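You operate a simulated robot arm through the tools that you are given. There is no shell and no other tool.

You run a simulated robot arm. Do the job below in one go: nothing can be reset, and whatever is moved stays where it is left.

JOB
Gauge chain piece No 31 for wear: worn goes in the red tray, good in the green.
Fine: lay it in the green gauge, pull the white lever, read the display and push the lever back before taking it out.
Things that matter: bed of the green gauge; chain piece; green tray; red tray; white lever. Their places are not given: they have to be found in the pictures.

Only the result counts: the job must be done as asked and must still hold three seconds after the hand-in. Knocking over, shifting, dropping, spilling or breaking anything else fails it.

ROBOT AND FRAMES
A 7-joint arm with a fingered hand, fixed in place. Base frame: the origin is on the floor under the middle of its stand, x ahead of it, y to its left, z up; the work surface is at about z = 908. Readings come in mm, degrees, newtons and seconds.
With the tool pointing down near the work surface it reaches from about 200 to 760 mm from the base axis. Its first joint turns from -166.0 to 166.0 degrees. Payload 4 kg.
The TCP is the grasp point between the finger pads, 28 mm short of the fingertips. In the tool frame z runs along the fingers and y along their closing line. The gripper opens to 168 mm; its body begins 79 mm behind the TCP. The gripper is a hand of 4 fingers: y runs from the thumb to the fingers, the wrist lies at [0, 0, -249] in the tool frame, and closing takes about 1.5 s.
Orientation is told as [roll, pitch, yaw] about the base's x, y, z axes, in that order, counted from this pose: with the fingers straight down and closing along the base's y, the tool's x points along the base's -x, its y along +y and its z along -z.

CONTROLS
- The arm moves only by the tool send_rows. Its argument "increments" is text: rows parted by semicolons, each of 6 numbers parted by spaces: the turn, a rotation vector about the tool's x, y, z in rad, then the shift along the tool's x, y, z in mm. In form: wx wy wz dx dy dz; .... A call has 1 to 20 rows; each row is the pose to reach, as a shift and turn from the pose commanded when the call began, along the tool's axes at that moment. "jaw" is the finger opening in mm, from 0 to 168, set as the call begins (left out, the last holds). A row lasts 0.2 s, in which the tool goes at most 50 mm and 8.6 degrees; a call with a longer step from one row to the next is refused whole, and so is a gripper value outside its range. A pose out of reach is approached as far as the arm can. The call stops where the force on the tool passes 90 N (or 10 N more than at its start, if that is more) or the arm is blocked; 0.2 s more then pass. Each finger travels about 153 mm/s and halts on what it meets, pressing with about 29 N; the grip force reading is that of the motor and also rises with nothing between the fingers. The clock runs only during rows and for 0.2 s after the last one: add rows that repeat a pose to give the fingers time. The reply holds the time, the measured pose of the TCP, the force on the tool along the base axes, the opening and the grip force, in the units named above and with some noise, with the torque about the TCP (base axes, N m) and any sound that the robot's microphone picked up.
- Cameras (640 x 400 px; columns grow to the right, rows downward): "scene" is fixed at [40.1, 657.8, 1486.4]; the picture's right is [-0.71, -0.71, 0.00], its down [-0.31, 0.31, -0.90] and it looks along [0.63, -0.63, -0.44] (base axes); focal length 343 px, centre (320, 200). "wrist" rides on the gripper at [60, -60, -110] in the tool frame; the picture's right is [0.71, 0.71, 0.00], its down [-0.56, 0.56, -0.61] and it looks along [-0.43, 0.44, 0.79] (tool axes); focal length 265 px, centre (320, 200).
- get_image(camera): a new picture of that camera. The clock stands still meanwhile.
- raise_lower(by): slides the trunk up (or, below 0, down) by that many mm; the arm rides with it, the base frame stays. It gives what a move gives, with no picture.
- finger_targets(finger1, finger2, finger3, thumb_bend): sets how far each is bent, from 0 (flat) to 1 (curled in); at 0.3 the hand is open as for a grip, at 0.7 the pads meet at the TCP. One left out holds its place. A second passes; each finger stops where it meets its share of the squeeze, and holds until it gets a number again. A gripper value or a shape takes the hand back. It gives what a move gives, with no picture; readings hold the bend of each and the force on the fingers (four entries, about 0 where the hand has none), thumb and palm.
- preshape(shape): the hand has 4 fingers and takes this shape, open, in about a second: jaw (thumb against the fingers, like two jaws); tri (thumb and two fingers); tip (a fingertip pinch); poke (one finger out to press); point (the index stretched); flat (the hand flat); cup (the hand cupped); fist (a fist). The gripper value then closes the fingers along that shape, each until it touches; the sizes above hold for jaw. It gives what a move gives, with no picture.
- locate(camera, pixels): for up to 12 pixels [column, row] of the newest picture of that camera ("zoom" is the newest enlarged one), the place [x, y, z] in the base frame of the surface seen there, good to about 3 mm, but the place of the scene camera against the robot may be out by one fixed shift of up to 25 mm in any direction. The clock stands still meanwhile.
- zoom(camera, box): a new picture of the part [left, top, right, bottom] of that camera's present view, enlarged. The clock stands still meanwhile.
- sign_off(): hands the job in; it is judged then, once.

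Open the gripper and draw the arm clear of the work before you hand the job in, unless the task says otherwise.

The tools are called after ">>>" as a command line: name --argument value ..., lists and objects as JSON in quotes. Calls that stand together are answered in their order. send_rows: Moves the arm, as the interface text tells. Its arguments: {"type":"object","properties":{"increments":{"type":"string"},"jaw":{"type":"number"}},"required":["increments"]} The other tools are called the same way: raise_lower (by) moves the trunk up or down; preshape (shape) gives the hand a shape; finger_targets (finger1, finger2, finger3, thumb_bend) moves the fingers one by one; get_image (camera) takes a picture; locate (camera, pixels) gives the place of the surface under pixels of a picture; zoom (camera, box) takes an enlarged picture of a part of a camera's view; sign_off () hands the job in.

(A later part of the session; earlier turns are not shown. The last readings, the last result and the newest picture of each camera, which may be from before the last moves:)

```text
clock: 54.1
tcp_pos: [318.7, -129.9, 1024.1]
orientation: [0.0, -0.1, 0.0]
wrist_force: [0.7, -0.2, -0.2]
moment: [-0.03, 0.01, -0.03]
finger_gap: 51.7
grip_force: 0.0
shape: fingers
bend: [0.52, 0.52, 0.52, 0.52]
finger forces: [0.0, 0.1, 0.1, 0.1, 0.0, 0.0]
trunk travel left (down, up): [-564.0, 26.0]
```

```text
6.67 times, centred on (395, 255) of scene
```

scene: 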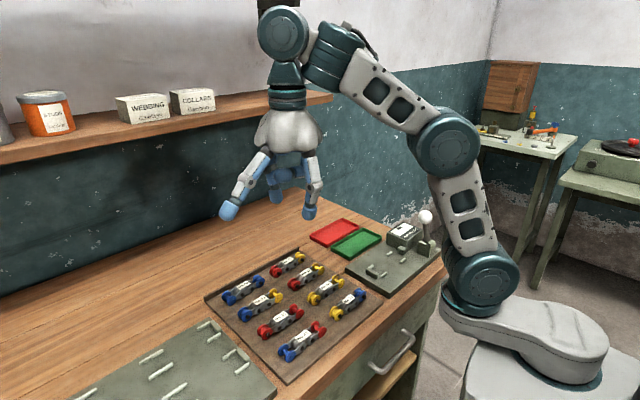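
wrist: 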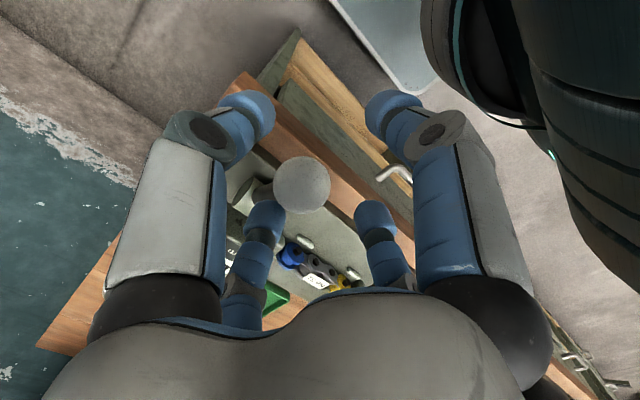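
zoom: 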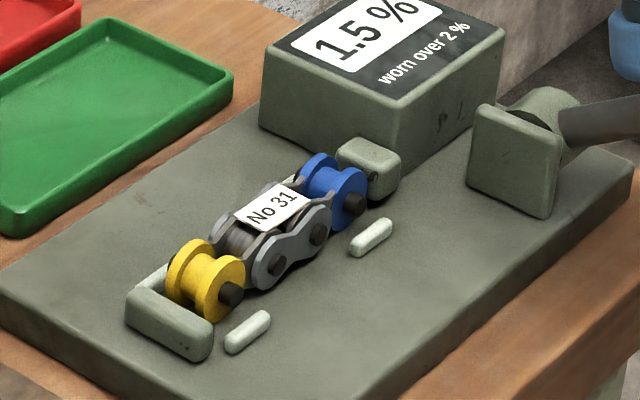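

The display reads 1.5 % (worn over 2 %), so the piece is good and belongs in the green tray. I nudge the lever slightly further to make sure the reading is final.

>>> send_rows --increments "0 0 0 4 0 4; 0 0 0 8 0 8; 0 0 0 8 0 8"

>>> zoom --camera "scene" --box '[380, 200, 450, 270]'

>>> get_image --camera "wrist"

```text
clock: 54.9
tcp_pos: [309.7, -128.7, 1018.2]
orientation: [0.0, -0.3, 0.1]
wrist_force: [3.0, -0.5, 15.5]
moment: [0.01, -0.86, 0.01]
finger_gap: 51.6
grip_force: 7.2
shape: fingers
bend: [0.52, 0.52, 0.49, 0.52]
finger forces: [0.0, 0.0, 14.2, 0.0, 0.0, 0.1]
trunk travel left (down, up): [-564.0, 26.0]
```

```text
5.71 times, centred on (415, 235) of scene
```

zoom: 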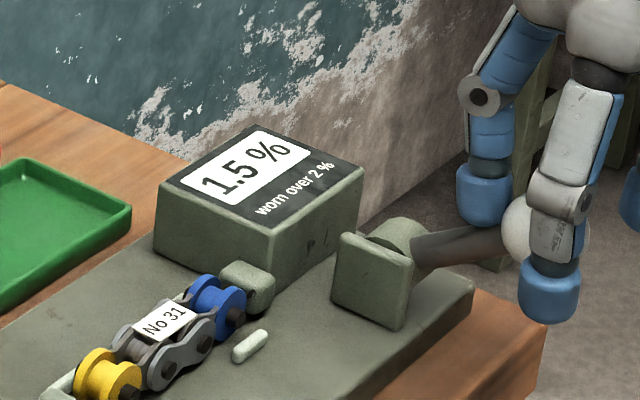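

```text
taken
```

wrist: 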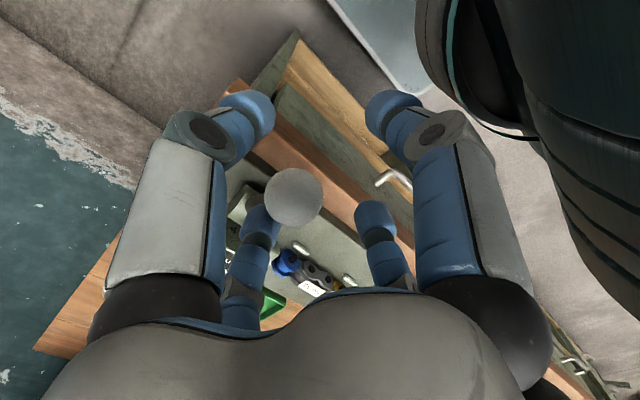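

The lever meets its end stop (14 N) and the reading stays 1.5 %. I now push it back toward +x with finger1, retracing the arc.

>>> send_rows --increments "0 0 0 -10 0 -4; 0 0 0 -22 0 -8; 0 0 0 -34 0 -12; 0 0 0 -46 0 -18; 0 0 0 -58 0 -23; 0 0 0 -70 0 -27; 0 0 0 -82 0 -30; 0 0 0 -82 0 -30"

>>> get_image --camera "wrist"

>>> zoom --camera "scene" --box '[360, 180, 470, 280]'

```text
clock: 56.7
tcp_pos: [390.5, -129.1, 1048.8]
orientation: [-0.1, -0.1, 0.1]
wrist_force: [-2.2, -1.3, 5.5]
moment: [0.0, 0.38, 0.01]
finger_gap: 54.6
grip_force: 2.6
shape: fingers
bend: [0.5, 0.52, 0.52, 0.52]
finger forces: [5.3, 0.0, 0.1, 0.0, 0.0, 0.0]
trunk travel left (down, up): [-564.0, 26.0]
```

```text
taken
```

wrist: 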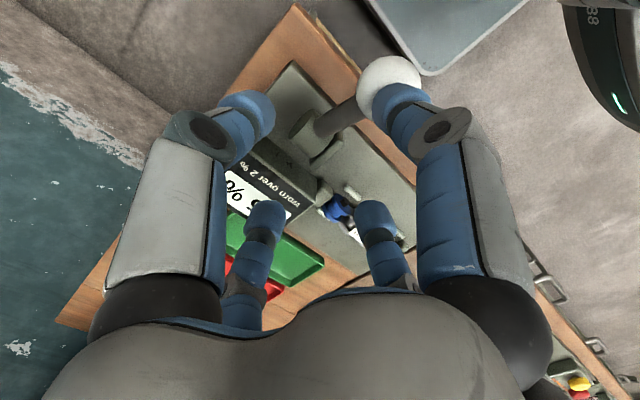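

```text
4.00 times, centred on (415, 230) of scene
```

zoom: 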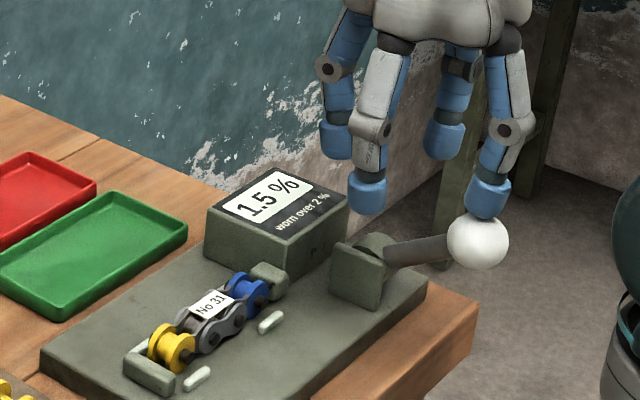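

Finger1 slipped over the top of the ball; the lever is lower than I assumed. I raise the hand straight up and locate the ball again.

>>> send_rows --increments "0 0 0 0 0 -15; 0 0 0 0 0 -40; 0 0 0 0 0 -70; 0 0 0 0 0 -70"

>>> get_image --camera "wrist"

>>> zoom --camera "scene" --box '[360, 180, 470, 280]'

```text
clock: 57.7
tcp_pos: [393.5, -128.8, 1118.4]
orientation: [0.0, -0.1, -0.1]
wrist_force: [0.5, -0.9, 0.4]
moment: [-0.02, -0.03, -0.04]
finger_gap: 51.5
grip_force: 0.1
shape: fingers
bend: [0.52, 0.52, 0.52, 0.52]
finger forces: [0.1, 0.1, 0.0, 0.0, 0.0, 0.0]
trunk travel left (down, up): [-564.0, 26.0]
```

```text
taken
```

wrist: 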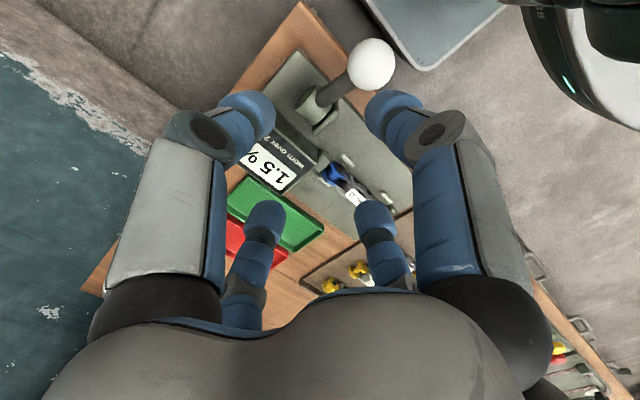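

```text
4.00 times, centred on (415, 230) of scene
```

zoom: 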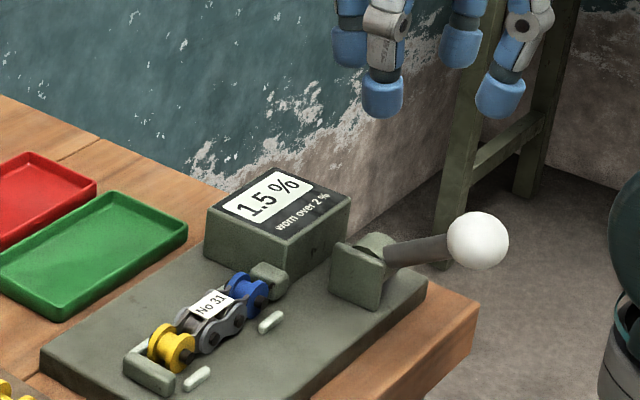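

>>> locate --camera "wrist" --pixels '[[371, 64], [350, 85], [335, 92], [385, 55], [360, 50], [315, 105]]'

>>> locate --camera "zoom" --pixels '[[478, 240], [420, 252], [400, 255], [455, 235], [500, 245]]'

```text
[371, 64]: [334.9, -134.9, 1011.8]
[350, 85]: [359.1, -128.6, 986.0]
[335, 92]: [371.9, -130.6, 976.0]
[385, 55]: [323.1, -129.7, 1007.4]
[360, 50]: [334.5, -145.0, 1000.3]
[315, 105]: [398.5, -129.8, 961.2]
```

```text
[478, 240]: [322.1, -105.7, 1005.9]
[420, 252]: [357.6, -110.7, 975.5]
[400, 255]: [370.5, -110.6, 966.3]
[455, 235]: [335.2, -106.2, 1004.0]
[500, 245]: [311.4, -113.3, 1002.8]
```

The ball is at about (335,-130,993). I go back to its -x side with the cage, lower so that finger1's tip reaches below the ball's centre, and then check.

>>> send_rows --increments "0 0 0 24 0 0; 0 0 0 48.5 0 0; 0 0 0 48.5 0 26; 0 0 0 48.5 0 52; 0 0 0 48.5 0 78; 0 0 0 48.5 0 96; 0 0 0 48.5 0 106; 0 0 0 48.5 0 106"

>>> get_image --camera "wrist"

>>> zoom --camera "scene" --box '[370, 180, 480, 280]'

```text
clock: 59.5
tcp_pos: [343.1, -129.6, 1011.1]
orientation: [-0.1, -0.1, 0.2]
wrist_force: [-0.1, -1.2, -0.5]
moment: [0.0, -0.02, 0.02]
finger_gap: 51.4
grip_force: 0.0
shape: fingers
bend: [0.52, 0.52, 0.52, 0.52]
finger forces: [0.0, 0.0, 0.1, 0.0, 0.0, 0.0]
trunk travel left (down, up): [-564.0, 26.0]
```

```text
taken
```

wrist: 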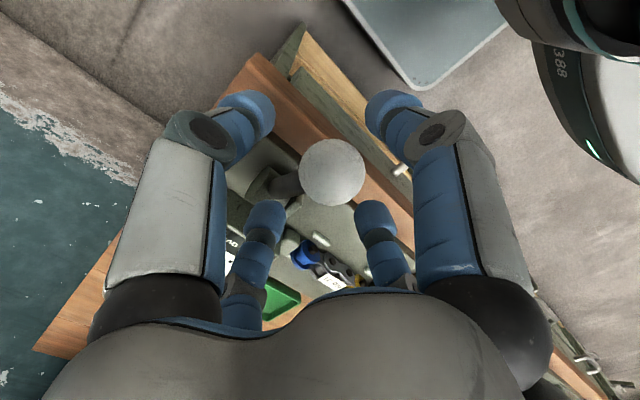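

```text
4.00 times, centred on (425, 230) of scene
```

zoom: 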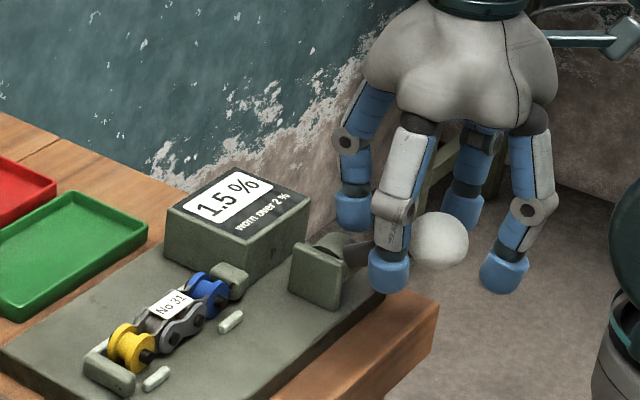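

The ball is well inside the cage with finger1's tip below its centre. I push back toward +x along the arc.

>>> send_rows --increments "0 0 0 -7 0 -1; 0 0 0 -13 0 -6; 0 0 0 -20 0 -11; 0 0 0 -27 0 -16; 0 0 0 -33 0 -20; 0 0 0 -41 0 -24; 0 0 0 -48 0 -27; 0 0 0 -56 0 -30; 0 0 0 -64 0 -32; 0 0 0 -64 0 -32"

>>> get_image --camera "wrist"

>>> zoom --camera "scene" --box '[360, 180, 470, 280]'

>>> locate --camera "wrist" --pixels '[[330, 172], [300, 190]]'

```text
clock: 61.7
tcp_pos: [404.7, -129.5, 1045.2]
orientation: [0.0, -0.1, -0.1]
wrist_force: [-11.0, 0.2, 12.6]
moment: [-0.03, 1.13, 0.01]
finger_gap: 70.8
grip_force: 6.8
shape: fingers
bend: [0.41, 0.52, 0.52, 0.52]
finger forces: [13.7, 0.0, 0.0, 0.0, 0.1, 0.1]
trunk travel left (down, up): [-564.0, 26.0]
```

```text
taken
```

wrist: 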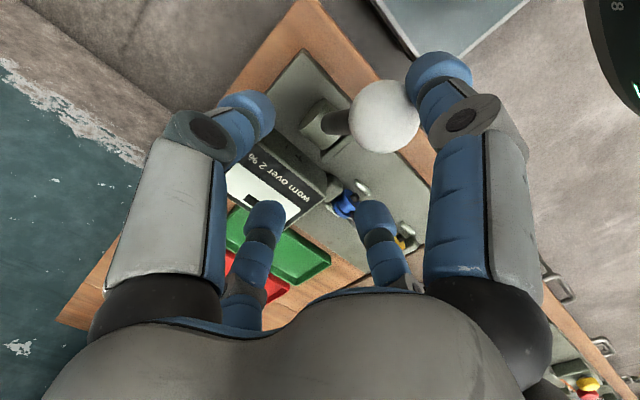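

```text
4.00 times, centred on (415, 230) of scene
```

zoom: 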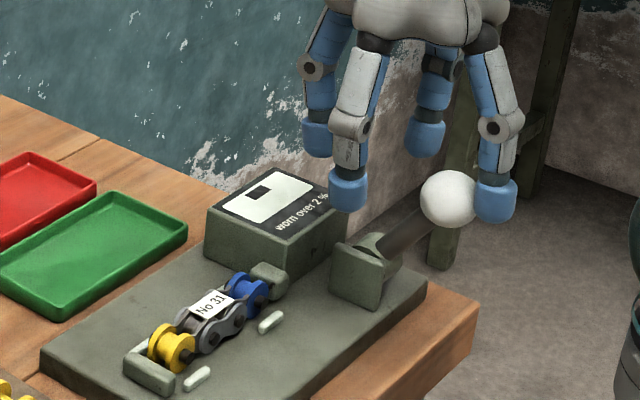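

```text
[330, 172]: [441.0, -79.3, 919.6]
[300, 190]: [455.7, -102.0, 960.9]
```

The display went blank and finger1 pushes with 14 N while bending back a little. I locate the ball at (384,116).

>>> locate --camera "wrist" --pixels '[[384, 116], [368, 125], [430, 75], [425, 95], [415, 62]]'

```text
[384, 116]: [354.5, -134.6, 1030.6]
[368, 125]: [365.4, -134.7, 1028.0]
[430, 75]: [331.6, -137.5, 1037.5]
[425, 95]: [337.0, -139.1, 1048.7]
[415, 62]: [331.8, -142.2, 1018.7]
```

The ball centre is at about (356,-127,1013), with finger1's tip near its centre height. I lower the hand 10 mm for a better hold and command finger1 to bend in more, so it pushes more firmly.

>>> send_rows --increments "0 0 0 0 0 5; 0 0 0 0 0 10; 0 0 0 0 0 10"

>>> finger_targets --finger1 0.6

>>> get_image --camera "wrist"

>>> zoom --camera "scene" --box '[360, 180, 470, 280]'

```text
clock: 62.5
tcp_pos: [405.8, -129.6, 1035.6]
orientation: [0.0, 0.0, 0.0]
wrist_force: [-15.2, -1.8, 13.1]
moment: [-0.03, 1.31, 0.09]
finger_gap: 76.6
grip_force: 8.5
shape: fingers
bend: [0.38, 0.52, 0.52, 0.52]
finger forces: [16.4, 0.1, 0.1, 0.0, 0.1, 0.0]
trunk travel left (down, up): [-564.0, 26.0]
```

```text
clock: 63.5
tcp_pos: [407.4, -129.4, 1035.6]
orientation: [0.0, -0.1, 0.0]
wrist_force: [-6.6, -0.9, 5.6]
moment: [0.0, 0.58, 0.05]
finger_gap: 78.7
grip_force: 3.3
shape: fingers
bend: [0.36, 0.52, 0.52, 0.52]
finger forces: [7.6, 0.0, 0.0, 0.1, 0.0, 0.1]
trunk travel left (down, up): [-564.0, 26.0]
```

```text
taken
```

wrist: 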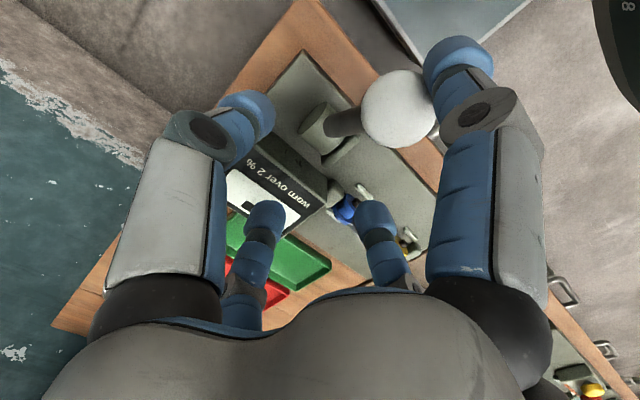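

```text
4.00 times, centred on (415, 230) of scene
```

zoom: 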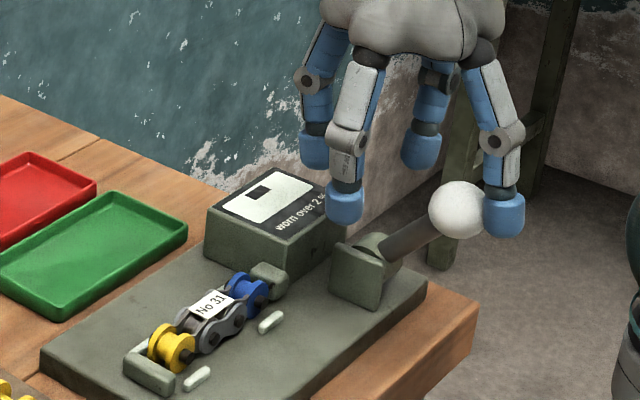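

Finger1 yields along its bending direction, so it cannot push the lever over centre. Thumb and finger2 are stiff sideways along x, so I ease the lever back down, raise the hand and rearrange to push with finger2's side.

>>> send_rows --increments "0 0 0 10 0 4; 0 0 0 22 0 9; 0 0 0 34 0 14; 0 0 0 46 0 19; 0 0 0 58 0 23; 0 0 0 64 0 23; 0 0 0 64 0 0; 0 0 0 64 0 -30; 0 0 0 64 0 -70; 0 0 0 64 0 -70"

>>> finger_targets --finger1 0.0 --finger2 0.52 --finger3 0.0 --thumb_bend 0.0

>>> get_image --camera "wrist"

>>> zoom --camera "scene" --box '[360, 140, 500, 280]'

```text
clock: 65.7
tcp_pos: [343.5, -128.8, 1104.1]
orientation: [0.0, 0.0, 0.1]
wrist_force: [0.4, 0.1, -0.8]
moment: [0.04, 0.02, -0.02]
finger_gap: 63.8
grip_force: 0.0
shape: fingers
bend: [0.44, 0.52, 0.52, 0.52]
finger forces: [0.0, 0.0, 0.0, 0.0, 0.0, 0.1]
trunk travel left (down, up): [-564.0, 26.0]
```

```text
clock: 66.7
tcp_pos: [343.5, -127.7, 1104.3]
orientation: [0.0, -0.2, 0.0]
wrist_force: [10.0, -0.4, 1.2]
moment: [-0.02, 0.0, 0.01]
finger_gap: 149.7
grip_force: 0.1
shape: fingers
bend: [0.21, 0.52, 0.0, 0.0]
finger forces: [0.1, 0.0, 0.1, 0.0, 0.1, 0.1]
trunk travel left (down, up): [-564.0, 26.0]
```

```text
taken
```

wrist: 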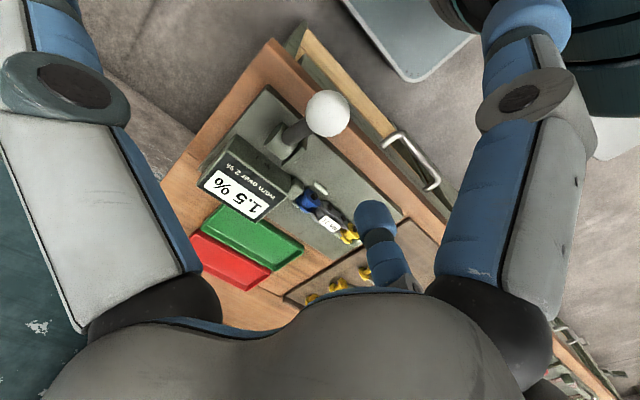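

```text
2.86 times, centred on (430, 210) of scene
```

zoom: 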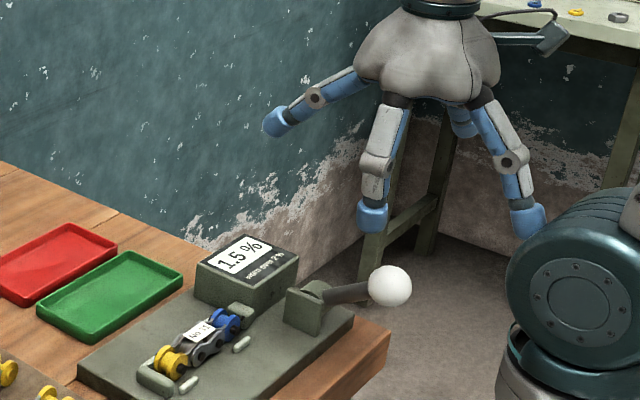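

Finger1 touched the robot's own arm, so I curl it in instead. The lever is back in its pulled position, display 1.5 %.

>>> finger_targets --finger1 1.0

>>> locate --camera "wrist" --pixels '[[328, 113], [300, 130], [340, 110], [375, 215], [395, 260]]'

```text
clock: 67.7
tcp_pos: [343.5, -127.0, 1103.2]
orientation: [0.0, -0.1, 0.0]
wrist_force: [-0.2, 0.4, -0.3]
moment: [-0.01, -0.02, 0.0]
finger_gap: 118.5
grip_force: 0.1
shape: fingers
bend: [1.0, 0.52, 0.0, 0.0]
finger forces: [0.0, 0.0, 0.0, 0.0, 0.0, 0.0]
trunk travel left (down, up): [-564.0, 26.0]
```

```text
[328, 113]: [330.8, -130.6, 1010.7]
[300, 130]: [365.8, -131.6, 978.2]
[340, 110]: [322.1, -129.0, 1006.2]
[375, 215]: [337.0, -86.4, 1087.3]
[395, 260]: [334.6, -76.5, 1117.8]
```

I look at the whole scene to see where the arm's own elbow is before going closer to it.

>>> get_image --camera "scene"

>>> get_image --camera "wrist"

>>> locate --camera "scene" --pixels '[[500, 235], [490, 200], [520, 260], [540, 190], [485, 225], [510, 190], [490, 270], [520, 225]]'

```text
taken
```

scene: 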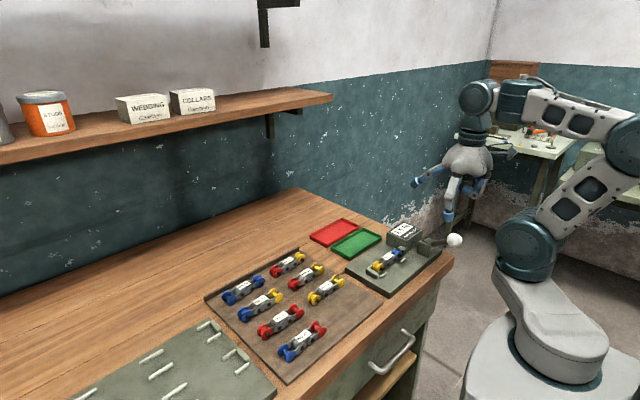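

```text
taken
```

wrist: 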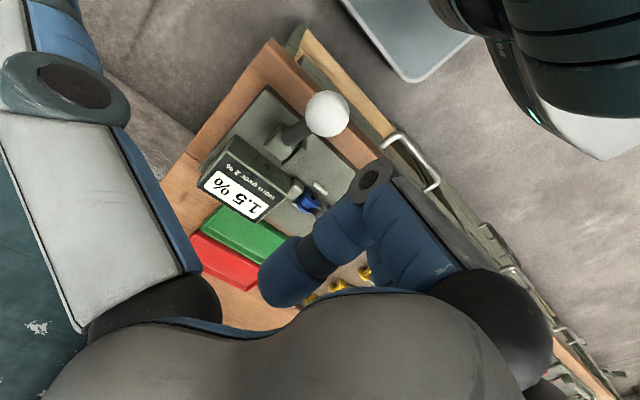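

```text
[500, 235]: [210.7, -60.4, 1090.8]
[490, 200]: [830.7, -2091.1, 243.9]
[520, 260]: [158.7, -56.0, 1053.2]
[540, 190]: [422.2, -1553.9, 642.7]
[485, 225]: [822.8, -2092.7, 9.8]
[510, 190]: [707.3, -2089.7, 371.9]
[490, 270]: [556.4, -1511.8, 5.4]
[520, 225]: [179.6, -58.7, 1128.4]
```

The earlier forces show the lever needs only a few newtons tangentially, mostly upward here; the splayed finger pushed it down instead. I turn the hand to 45° yaw so finger1 and finger2 can hook under the ball from the -x side, with thumb and finger3 flat.

>>> send_rows --increments "0 0 -0.13 0 0 0; 0 0 -0.26 0 0 0; 0 0 -0.39 0 0 0; 0 0 -0.52 0 0 0; 0 0 -0.65 0 0 0; 0 0 -0.785 10 0 0; 0 0 -0.785 10 0 0"

>>> finger_targets --finger1 0.45 --finger2 0.45

>>> get_image --camera "wrist"

>>> zoom --camera "scene" --box '[370, 150, 500, 280]'

```text
clock: 69.3
tcp_pos: [334.2, -129.2, 1104.7]
orientation: [0.0, 0.0, 45.1]
wrist_force: [-0.1, -0.4, 0.1]
moment: [0.03, 0.01, -0.01]
finger_gap: 118.3
grip_force: 0.0
shape: fingers
bend: [1.0, 0.52, 0.0, 0.0]
finger forces: [0.0, 0.1, 0.1, 0.0, 0.0, 0.1]
trunk travel left (down, up): [-564.0, 26.0]
```

```text
clock: 70.3
tcp_pos: [332.8, -128.7, 1103.2]
orientation: [0.0, -0.1, 45.0]
wrist_force: [-0.1, 0.4, 0.1]
moment: [0.03, 0.02, -0.01]
finger_gap: 128.3
grip_force: 0.1
shape: fingers
bend: [0.45, 0.45, 0.0, 0.0]
finger forces: [0.0, 0.1, 0.0, 0.0, 0.0, 0.1]
trunk travel left (down, up): [-564.0, 26.0]
```

```text
taken
```

wrist: 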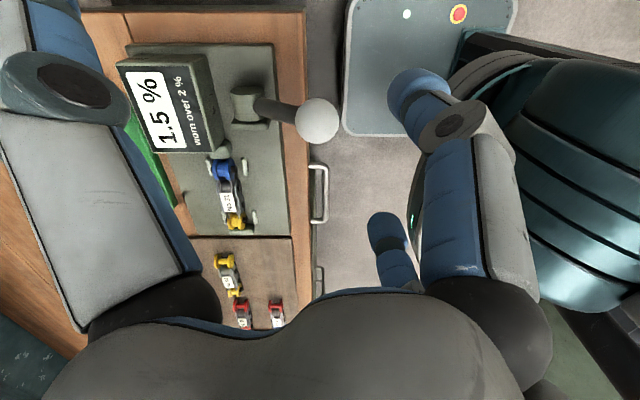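

```text
3.08 times, centred on (435, 215) of scene
```

zoom: 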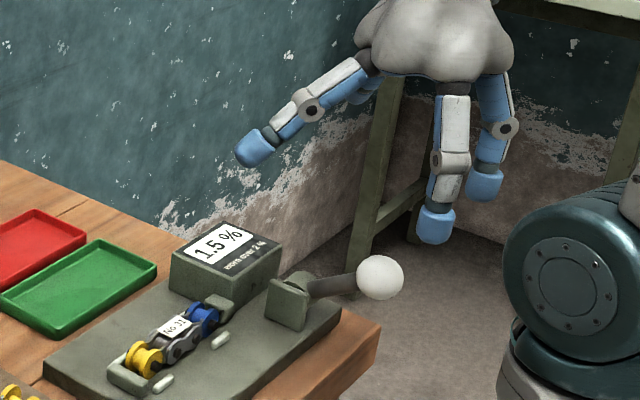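

>>> locate --camera "wrist" --pixels '[[318, 120], [275, 108], [298, 114], [410, 85], [395, 90], [385, 225], [500, 90], [530, 130], [440, 210]]'

```text
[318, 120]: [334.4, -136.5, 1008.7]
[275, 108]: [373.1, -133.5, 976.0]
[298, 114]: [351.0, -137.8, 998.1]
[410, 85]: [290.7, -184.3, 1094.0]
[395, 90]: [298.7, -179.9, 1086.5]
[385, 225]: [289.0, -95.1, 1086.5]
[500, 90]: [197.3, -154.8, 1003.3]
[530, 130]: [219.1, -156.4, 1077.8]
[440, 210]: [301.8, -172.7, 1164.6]
```

The ball is at (334,-129,991) and the shoulder's front is at x≈220, so there is room. I descend with the two digits on the ball's -x side.

>>> send_rows --increments "0 0 0 0 0 25; 0 0 0 0 0 50; 0 0 0 0 0 75; 0 0 0 0 0 98; 0 0 0 0 0 115; 0 0 0 0 0 127; 0 0 0 0 0 127"

>>> get_image --camera "wrist"

>>> zoom --camera "scene" --box '[370, 180, 480, 290]'

```text
clock: 71.9
tcp_pos: [335.3, -129.7, 976.6]
orientation: [0.0, 0.0, 45.0]
wrist_force: [-0.1, 0.4, -0.6]
moment: [0.0, -0.01, 0.0]
finger_gap: 128.5
grip_force: 0.1
shape: fingers
bend: [0.45, 0.45, 0.0, 0.0]
finger forces: [0.1, 0.0, 0.0, 0.0, 0.1, 0.1]
trunk travel left (down, up): [-564.0, 26.0]
```

```text
taken
```

wrist: 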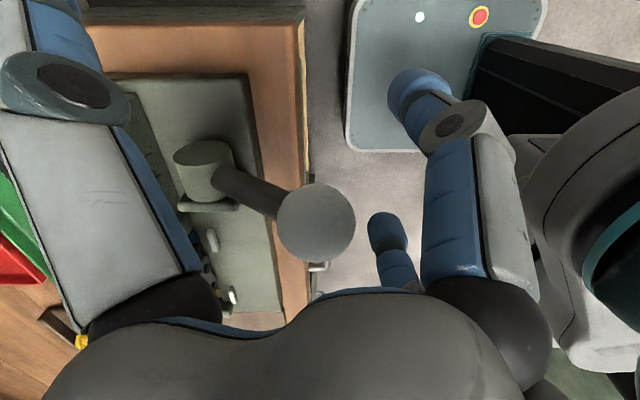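

```text
3.64 times, centred on (425, 235) of scene
```

zoom: 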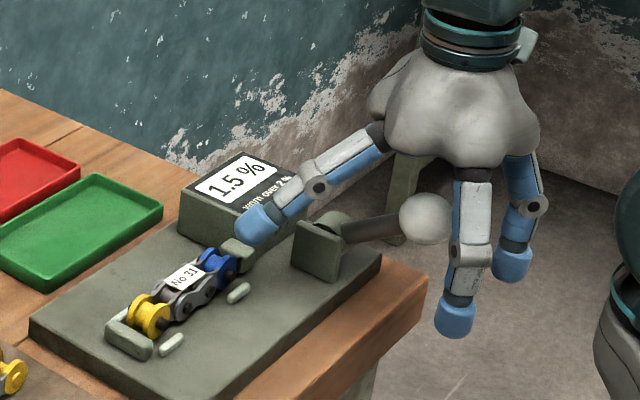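

The digits are at the ball's -x side and below it. I now bend finger1 and finger2 in to hook under the ball.

>>> finger_targets --finger1 0.64 --finger2 0.64

>>> get_image --camera "wrist"

>>> zoom --camera "scene" --box '[370, 180, 480, 290]'

```text
clock: 72.9
tcp_pos: [335.1, -129.1, 977.1]
orientation: [0.1, -0.2, 45.1]
wrist_force: [-0.1, -0.3, -0.5]
moment: [0.03, -0.02, 0.01]
finger_gap: 115.6
grip_force: 0.1
shape: fingers
bend: [0.64, 0.64, 0.0, 0.0]
finger forces: [0.0, 0.0, 0.0, 0.0, 0.0, 0.0]
trunk travel left (down, up): [-564.0, 26.0]
```

```text
taken
```

wrist: 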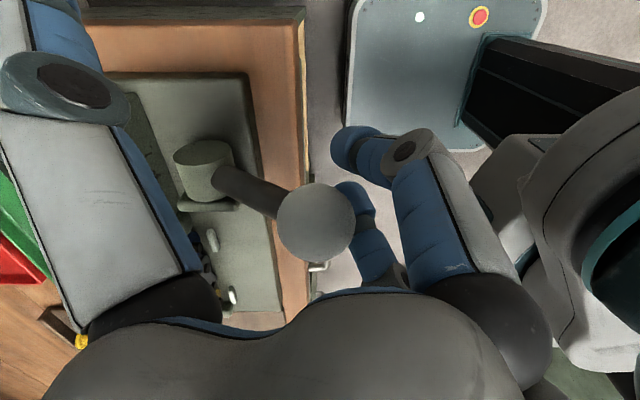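

```text
3.64 times, centred on (425, 235) of scene
```

zoom: 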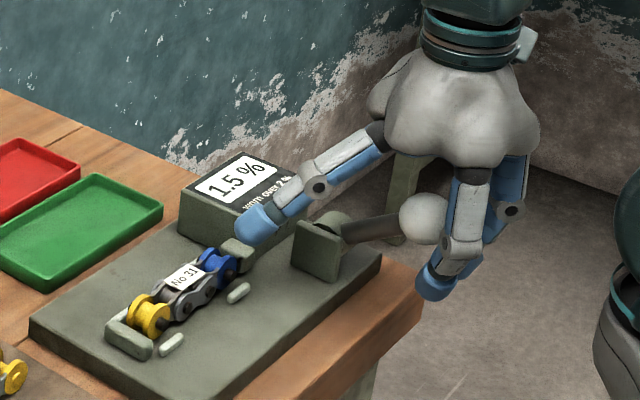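

Both digits now hook under the ball without force. I lift along the lever's arc, up and toward +x.

>>> send_rows --increments "0 0 0 -2 -2 -2.5; 0 0 0 -4.2 -4.2 -6; 0 0 0 -7 -7 -10; 0 0 0 -9.9 -9.9 -14; 0 0 0 -12.7 -12.7 -18; 0 0 0 -15.6 -15.6 -22; 0 0 0 -19.5 -19.5 -26; 0 0 0 -23.3 -23.3 -29; 0 0 0 -23.3 -23.3 -29"

>>> get_image --camera "wrist"

>>> zoom --camera "scene" --box '[370, 180, 480, 290]'

```text
clock: 74.9
tcp_pos: [367.5, -129.3, 1006.4]
orientation: [-0.1, -0.1, 45.1]
wrist_force: [-2.0, 0.8, 1.9]
moment: [0.02, 0.01, 0.0]
finger_gap: 116.2
grip_force: 1.5
shape: fingers
bend: [0.63, 0.62, 0.0, 0.0]
finger forces: [1.2, 2.2, 0.0, 0.1, 0.0, 0.0]
trunk travel left (down, up): [-564.0, 26.0]
```

```text
taken
```

wrist: 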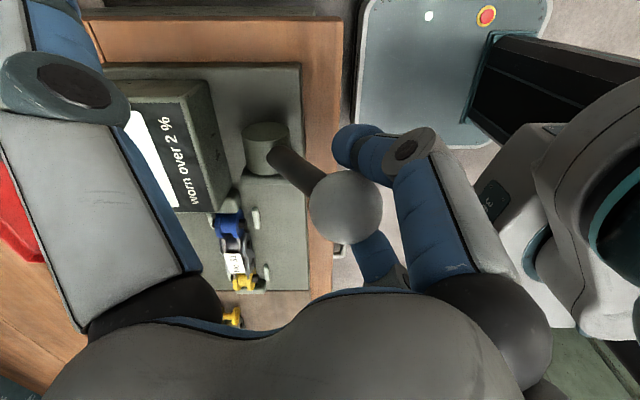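

```text
3.64 times, centred on (425, 235) of scene
```

zoom: 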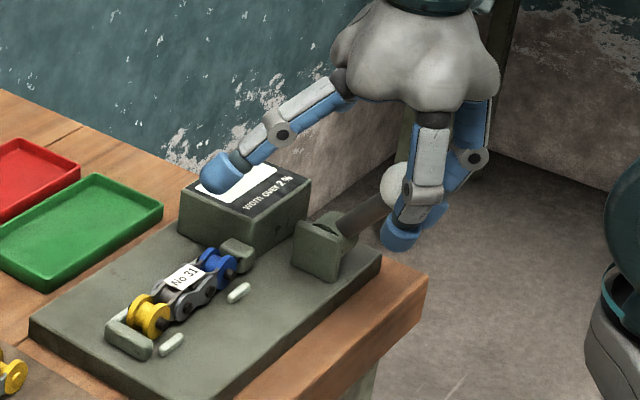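

The lever follows with only 2 N. I continue along the arc toward +x.

>>> send_rows --increments "0 0 0 -4.2 -4.2 -3; 0 0 0 -8.5 -8.5 -6; 0 0 0 -12.7 -12.7 -8; 0 0 0 -17 -17 -10; 0 0 0 -21.2 -21.2 -12; 0 0 0 -25.5 -25.5 -13; 0 0 0 -29.7 -29.7 -14; 0 0 0 -34 -34 -15; 0 0 0 -34 -34 -15"

>>> get_image --camera "wrist"

>>> zoom --camera "scene" --box '[360, 170, 470, 280]'

>>> locate --camera "wrist" --pixels '[[335, 210]]'

```text
clock: 76.9
tcp_pos: [414.5, -128.7, 1020.4]
orientation: [-0.1, -0.1, 45.1]
wrist_force: [-0.3, 0.3, -0.1]
moment: [-0.01, -0.01, -0.01]
finger_gap: 115.6
grip_force: 0.0
shape: fingers
bend: [0.64, 0.64, 0.0, 0.0]
finger forces: [0.0, 0.0, 0.1, 0.1, 0.0, 0.1]
trunk travel left (down, up): [-564.0, 26.0]
```

```text
taken
```

wrist: 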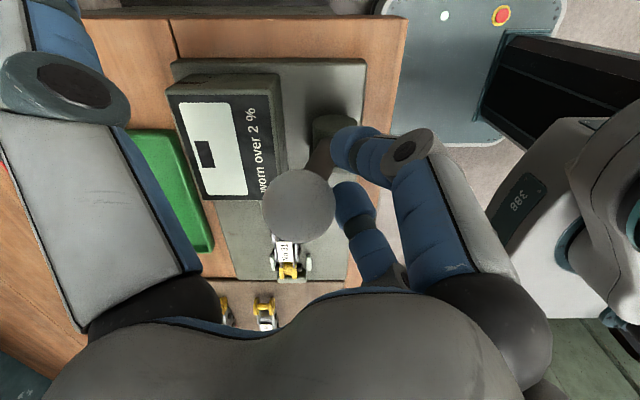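

```text
3.64 times, centred on (415, 225) of scene
```

zoom: 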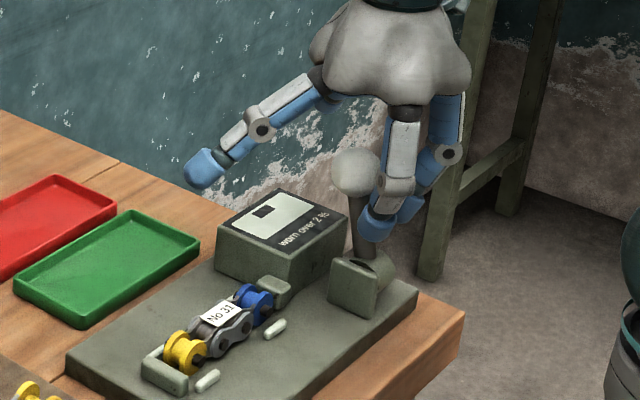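

```text
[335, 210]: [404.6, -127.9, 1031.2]
```

The force vanished and the lever looks upright again; I locate the ball at (299,204).

>>> locate --camera "wrist" --pixels '[[299, 204], [280, 205], [320, 160], [335, 125]]'

>>> zoom --camera "scene" --box '[395, 195, 445, 260]'

```text
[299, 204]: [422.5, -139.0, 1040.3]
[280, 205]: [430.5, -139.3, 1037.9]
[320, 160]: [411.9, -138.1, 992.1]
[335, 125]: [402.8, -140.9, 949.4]
```

```text
6.15 times, centred on (420, 228) of scene
```

zoom: 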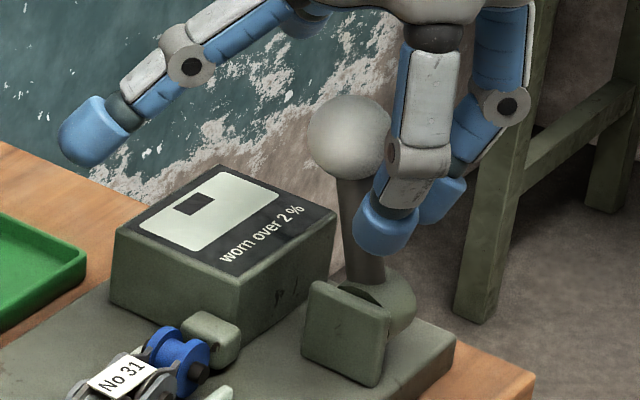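

The ball is at about (424,-127,1026), practically its starting place. I nudge another 8 mm in +x to make sure it sits against its rest stop.

>>> send_rows --increments "0 0 0 -2.8 -2.8 -1; 0 0 0 -5.7 -5.7 -2; 0 0 0 -8.5 -8.5 -3; 0 0 0 -8.5 -8.5 -3"

>>> get_image --camera "wrist"

>>> locate --camera "wrist" --pixels '[[305, 203], [310, 203], [315, 203], [300, 203]]'

```text
clock: 77.9
tcp_pos: [426.2, -129.6, 1024.5]
orientation: [-0.1, -0.1, 44.9]
wrist_force: [-1.5, 0.9, 0.1]
moment: [0.01, 0.01, 0.0]
finger_gap: 115.7
grip_force: 0.3
shape: fingers
bend: [0.64, 0.63, 0.0, 0.0]
finger forces: [0.1, 0.9, 0.0, 0.1, 0.1, 0.1]
trunk travel left (down, up): [-564.0, 26.0]
```

```text
taken
```

wrist: 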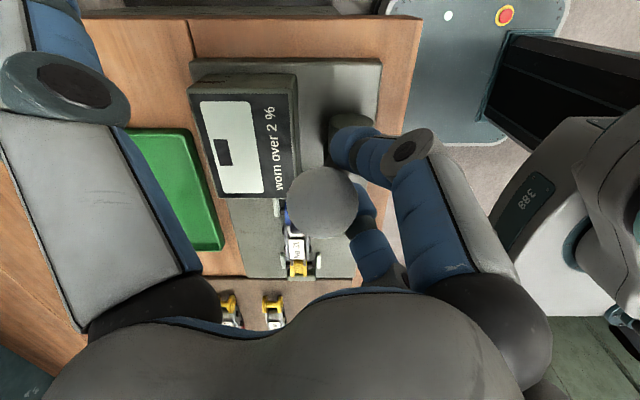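

```text
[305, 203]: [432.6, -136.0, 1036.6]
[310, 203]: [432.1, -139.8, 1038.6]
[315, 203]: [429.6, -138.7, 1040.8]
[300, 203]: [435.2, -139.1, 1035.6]
```

Contact force is only 1.5 N so far. I push 5 mm more to feel whether this is the end stop.

>>> send_rows --increments "0 0 0 -1.8 -1.8 0; 0 0 0 -3.5 -3.5 0; 0 0 0 -3.5 -3.5 0"

>>> get_image --camera "wrist"

>>> locate --camera "wrist" --pixels '[[325, 202], [330, 202], [335, 202]]'

```text
clock: 78.7
tcp_pos: [431.3, -129.5, 1025.2]
orientation: [0.1, -0.1, 45.0]
wrist_force: [-2.2, 0.4, 0.5]
moment: [-0.02, 0.05, 0.0]
finger_gap: 116.0
grip_force: 1.3
shape: fingers
bend: [0.63, 0.63, 0.0, 0.0]
finger forces: [0.6, 1.6, 0.1, 0.1, 0.0, 0.0]
trunk travel left (down, up): [-564.0, 26.0]
```

```text
taken
```

wrist: 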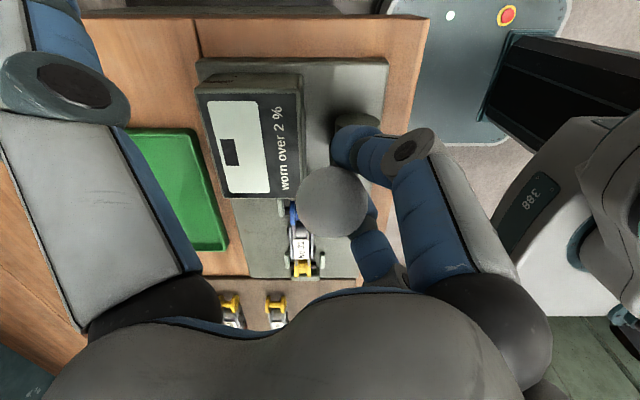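

```text
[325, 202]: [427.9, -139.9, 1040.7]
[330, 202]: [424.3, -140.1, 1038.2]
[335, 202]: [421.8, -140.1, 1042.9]
```

The ball stays put while the force rises, so the lever is back at its rest stop. I back off a little, open the hooking digits and raise the hand.

>>> send_rows --increments "0 0 0 3.5 3.5 0; 0 0 0 3.5 3.5 0"

>>> finger_targets --finger1 0.35 --finger2 0.35

>>> send_rows --increments "0 0 0 0 0 -15; 0 0 0 0 0 -40; 0 0 0 0 0 -70; 0 0 0 0 0 -100; 0 0 0 0 0 -100"

>>> get_image --camera "wrist"

>>> zoom --camera "scene" --box '[340, 180, 460, 300]'

```text
clock: 79.3
tcp_pos: [426.4, -128.6, 1025.0]
orientation: [-0.1, -0.2, 45.1]
wrist_force: [0.7, 0.5, 0.2]
moment: [0.0, 0.02, -0.03]
finger_gap: 115.7
grip_force: 1.0
shape: fingers
bend: [0.64, 0.63, 0.0, 0.0]
finger forces: [0.0, 0.7, 0.0, 0.0, 0.0, 0.1]
trunk travel left (down, up): [-564.0, 26.0]
```

```text
clock: 80.3
tcp_pos: [427.1, -127.6, 1023.0]
orientation: [0.0, -0.2, 45.1]
wrist_force: [-0.4, -0.7, -0.6]
moment: [0.04, 0.01, 0.02]
finger_gap: 137.6
grip_force: 0.1
shape: fingers
bend: [0.35, 0.35, 0.0, 0.0]
finger forces: [0.1, 0.0, 0.0, 0.0, 0.0, 0.0]
trunk travel left (down, up): [-564.0, 26.0]
```

```text
clock: 81.5
tcp_pos: [427.5, -128.6, 1124.0]
orientation: [0.0, -0.1, 44.9]
wrist_force: [0.4, 0.0, 0.1]
moment: [0.01, -0.03, 0.02]
finger_gap: 138.0
grip_force: 0.1
shape: fingers
bend: [0.35, 0.35, 0.0, 0.0]
finger forces: [0.1, 0.0, 0.0, 0.0, 0.1, 0.0]
trunk travel left (down, up): [-564.0, 26.0]
```

```text
taken
```

wrist: 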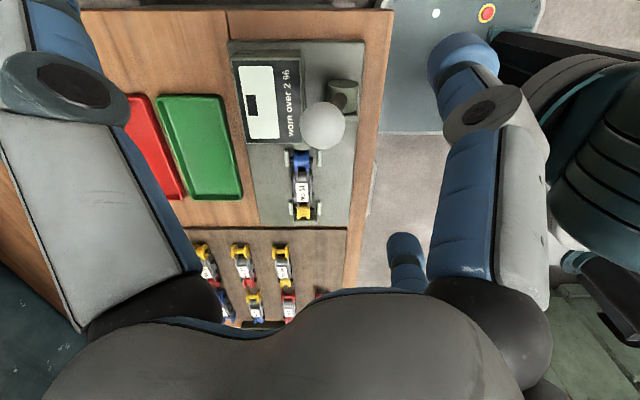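

```text
3.33 times, centred on (400, 240) of scene
```

zoom: 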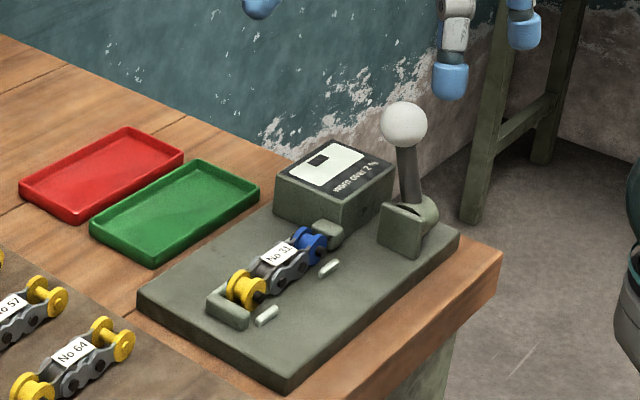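

The lever is at rest and the display blank. I zoom on the piece and the green tray to locate them for the transfer.

>>> zoom --camera "wrist" --box '[260, 130, 350, 230]'

>>> locate --camera "wrist" --pixels '[[303, 180], [302, 157], [305, 212], [160, 105], [218, 98], [190, 193], [238, 190], [200, 145], [165, 150], [230, 140], [285, 210], [322, 205]]'

```text
4.00 times, centred on (305, 180) of wrist
```

zoom: 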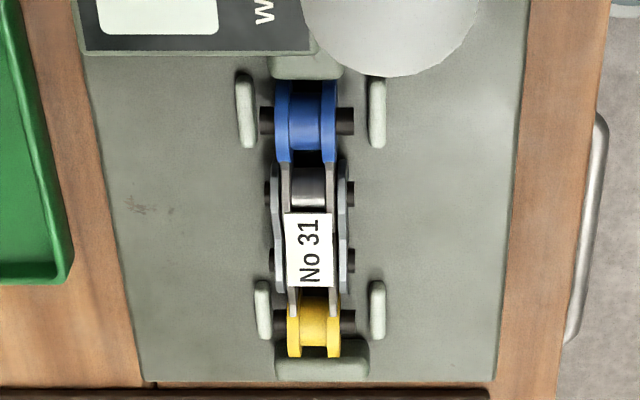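

```text
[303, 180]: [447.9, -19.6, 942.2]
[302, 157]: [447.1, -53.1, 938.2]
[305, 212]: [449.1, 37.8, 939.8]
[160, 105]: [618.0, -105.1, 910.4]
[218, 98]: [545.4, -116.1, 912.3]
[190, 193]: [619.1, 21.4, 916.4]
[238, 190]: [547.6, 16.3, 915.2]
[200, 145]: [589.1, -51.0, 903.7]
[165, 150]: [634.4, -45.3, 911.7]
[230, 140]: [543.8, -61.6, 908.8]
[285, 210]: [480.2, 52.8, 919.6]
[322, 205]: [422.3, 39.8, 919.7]
```

>>> locate --camera "zoom" --pixels '[[266, 121], [346, 121], [281, 320], [348, 321], [308, 250], [305, 85], [315, 355], [320, 365], [305, 65], [310, 130], [315, 320]]'

>>> zoom --camera "wrist" --box '[120, 80, 260, 220]'

>>> locate --camera "zoom" --pixels '[[185, 75], [480, 75], [545, 520], [330, 240], [400, 240], [330, 150], [380, 360], [450, 270], [270, 260], [345, 70], [400, 380]]'

```text
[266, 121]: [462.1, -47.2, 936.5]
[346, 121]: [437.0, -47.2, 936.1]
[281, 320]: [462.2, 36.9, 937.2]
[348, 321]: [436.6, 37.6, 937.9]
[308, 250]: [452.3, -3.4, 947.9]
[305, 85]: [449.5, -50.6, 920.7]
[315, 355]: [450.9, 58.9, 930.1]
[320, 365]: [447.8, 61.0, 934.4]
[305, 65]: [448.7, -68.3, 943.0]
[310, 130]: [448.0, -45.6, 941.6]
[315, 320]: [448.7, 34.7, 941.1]
```

```text
2.86 times, centred on (190, 150) of wrist
```

zoom: 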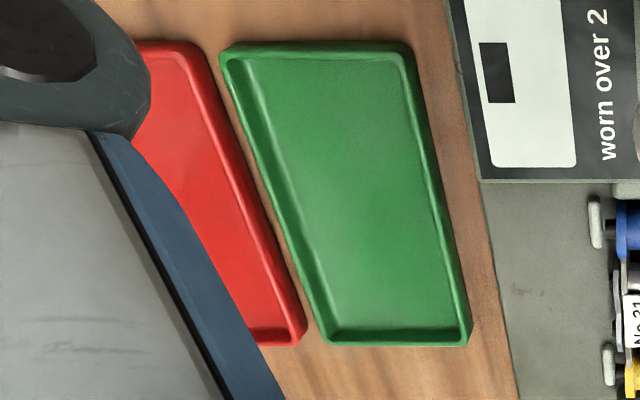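

```text
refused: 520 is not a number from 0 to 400
```

The piece sits straight with centre (449.5,-5). Now the green tray's corners and floor.

>>> locate --camera "zoom" --pixels '[[225, 50], [405, 48], [325, 338], [463, 338], [340, 190], [300, 100], [400, 310], [380, 90], [280, 210], [435, 180], [350, 325], [320, 65]]'

```text
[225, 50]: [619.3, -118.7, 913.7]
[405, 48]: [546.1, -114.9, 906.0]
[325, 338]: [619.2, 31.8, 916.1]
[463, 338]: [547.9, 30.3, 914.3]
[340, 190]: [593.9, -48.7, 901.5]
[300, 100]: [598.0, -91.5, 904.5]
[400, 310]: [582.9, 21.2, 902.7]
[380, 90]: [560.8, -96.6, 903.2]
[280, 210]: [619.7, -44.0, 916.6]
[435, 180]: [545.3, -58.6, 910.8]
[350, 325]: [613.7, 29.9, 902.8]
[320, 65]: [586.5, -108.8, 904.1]
```

The green tray spans x 545–620, y -119–32, floor z≈903, rim z≈915. I move over the piece with yaw 90 again at safe height and set the pinch shape.

>>> send_rows --increments "0 0 -0.1 -13 9 0; 0 0 -0.2 -26 18 0; 0 0 -0.3 -39 27 0; 0 0 -0.4 -52 36 0; 0 0 -0.5 -65 45 0; 0 0 -0.6 -78 54 0; 0 0 -0.7 -91 63 0; 0 0 -0.785 -102.9 71.1 0; 0 0 -0.785 -102.9 71.1 0"

>>> finger_targets --finger1 1.0 --finger3 0.0 --thumb_bend 0.3

>>> finger_targets --finger2 0.57 --thumb_bend 0.57

>>> get_image --camera "wrist"

```text
clock: 83.5
tcp_pos: [448.2, -6.9, 1125.2]
orientation: [0.0, -0.1, 90.1]
wrist_force: [0.3, 0.4, 0.2]
moment: [-0.01, 0.01, 0.01]
finger_gap: 137.9
grip_force: 0.1
shape: fingers
bend: [0.35, 0.35, 0.0, 0.0]
finger forces: [0.1, 0.1, 0.0, 0.0, 0.0, 0.0]
trunk travel left (down, up): [-564.0, 26.0]
```

```text
clock: 84.5
tcp_pos: [447.6, -6.0, 1124.4]
orientation: [-0.1, 0.0, 89.9]
wrist_force: [0.4, 0.3, -0.5]
moment: [-0.03, -0.01, 0.01]
finger_gap: 98.1
grip_force: 0.1
shape: fingers
bend: [1.0, 0.35, 0.0, 0.3]
finger forces: [0.1, 0.1, 0.0, 0.0, 0.0, 0.0]
trunk travel left (down, up): [-564.0, 26.0]
```

```text
clock: 85.5
tcp_pos: [449.1, -6.5, 1124.8]
orientation: [0.0, -0.1, 90.0]
wrist_force: [-0.3, 0.1, 0.0]
moment: [-0.01, 0.0, -0.02]
finger_gap: 65.6
grip_force: 0.1
shape: fingers
bend: [1.0, 0.56, 0.0, 0.56]
finger forces: [0.0, 0.0, 0.0, 0.0, 0.0, 0.0]
trunk travel left (down, up): [-564.0, 26.0]
```

```text
taken
```

wrist: 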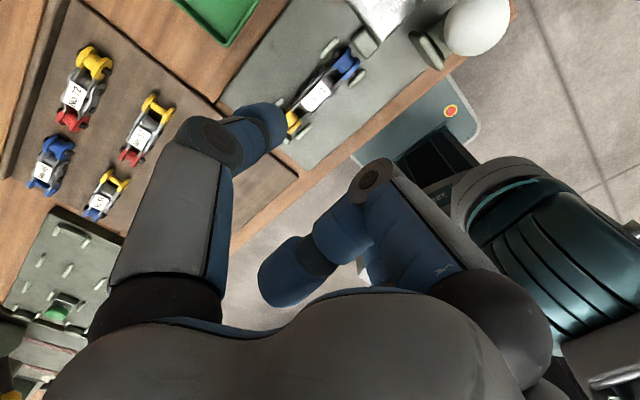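

The hand is over the piece (seen at (320,90)). I descend to z≈985 and check alignment.

>>> send_rows --increments "0 0 0 0 0 25; 0 0 0 0 0 50; 0 0 0 -1 0 75; 0 0 0 -1.5 -0.5 100; 0 0 0 -1.5 -0.5 122; 0 0 0 -1.5 -0.5 138; 0 0 0 -1.5 -0.5 138"

>>> zoom --camera "scene" --box '[340, 200, 440, 300]'

>>> get_image --camera "wrist"

>>> locate --camera "wrist" --pixels '[[318, 165], [280, 130], [290, 140], [262, 125], [372, 90], [298, 150]]'

```text
clock: 87.1
tcp_pos: [449.8, -4.3, 986.7]
orientation: [-0.1, -0.1, 90.0]
wrist_force: [-0.4, -0.5, -0.1]
moment: [0.01, 0.01, -0.03]
finger_gap: 65.5
grip_force: 0.1
shape: fingers
bend: [1.0, 0.56, 0.0, 0.56]
finger forces: [0.0, 0.0, 0.2, 0.0, 0.1, 0.1]
trunk travel left (down, up): [-564.0, 26.0]
```

```text
4.00 times, centred on (390, 250) of scene
```

zoom: 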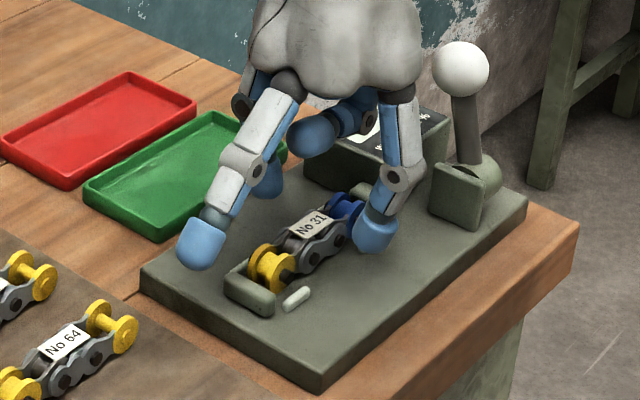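

```text
taken
```

wrist: 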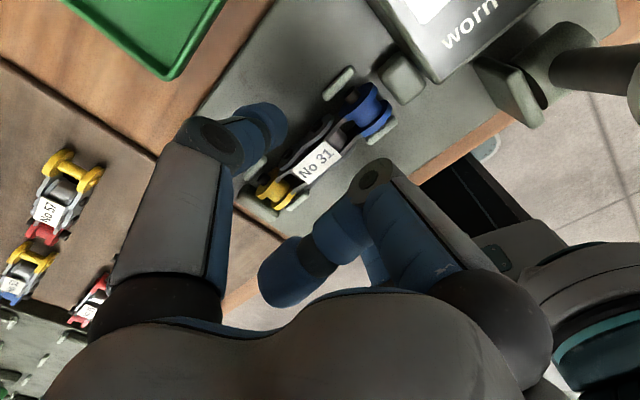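

```text
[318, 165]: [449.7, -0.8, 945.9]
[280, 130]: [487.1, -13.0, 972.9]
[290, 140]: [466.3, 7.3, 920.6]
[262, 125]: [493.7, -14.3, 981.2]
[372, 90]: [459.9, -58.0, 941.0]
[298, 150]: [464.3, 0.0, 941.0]
```

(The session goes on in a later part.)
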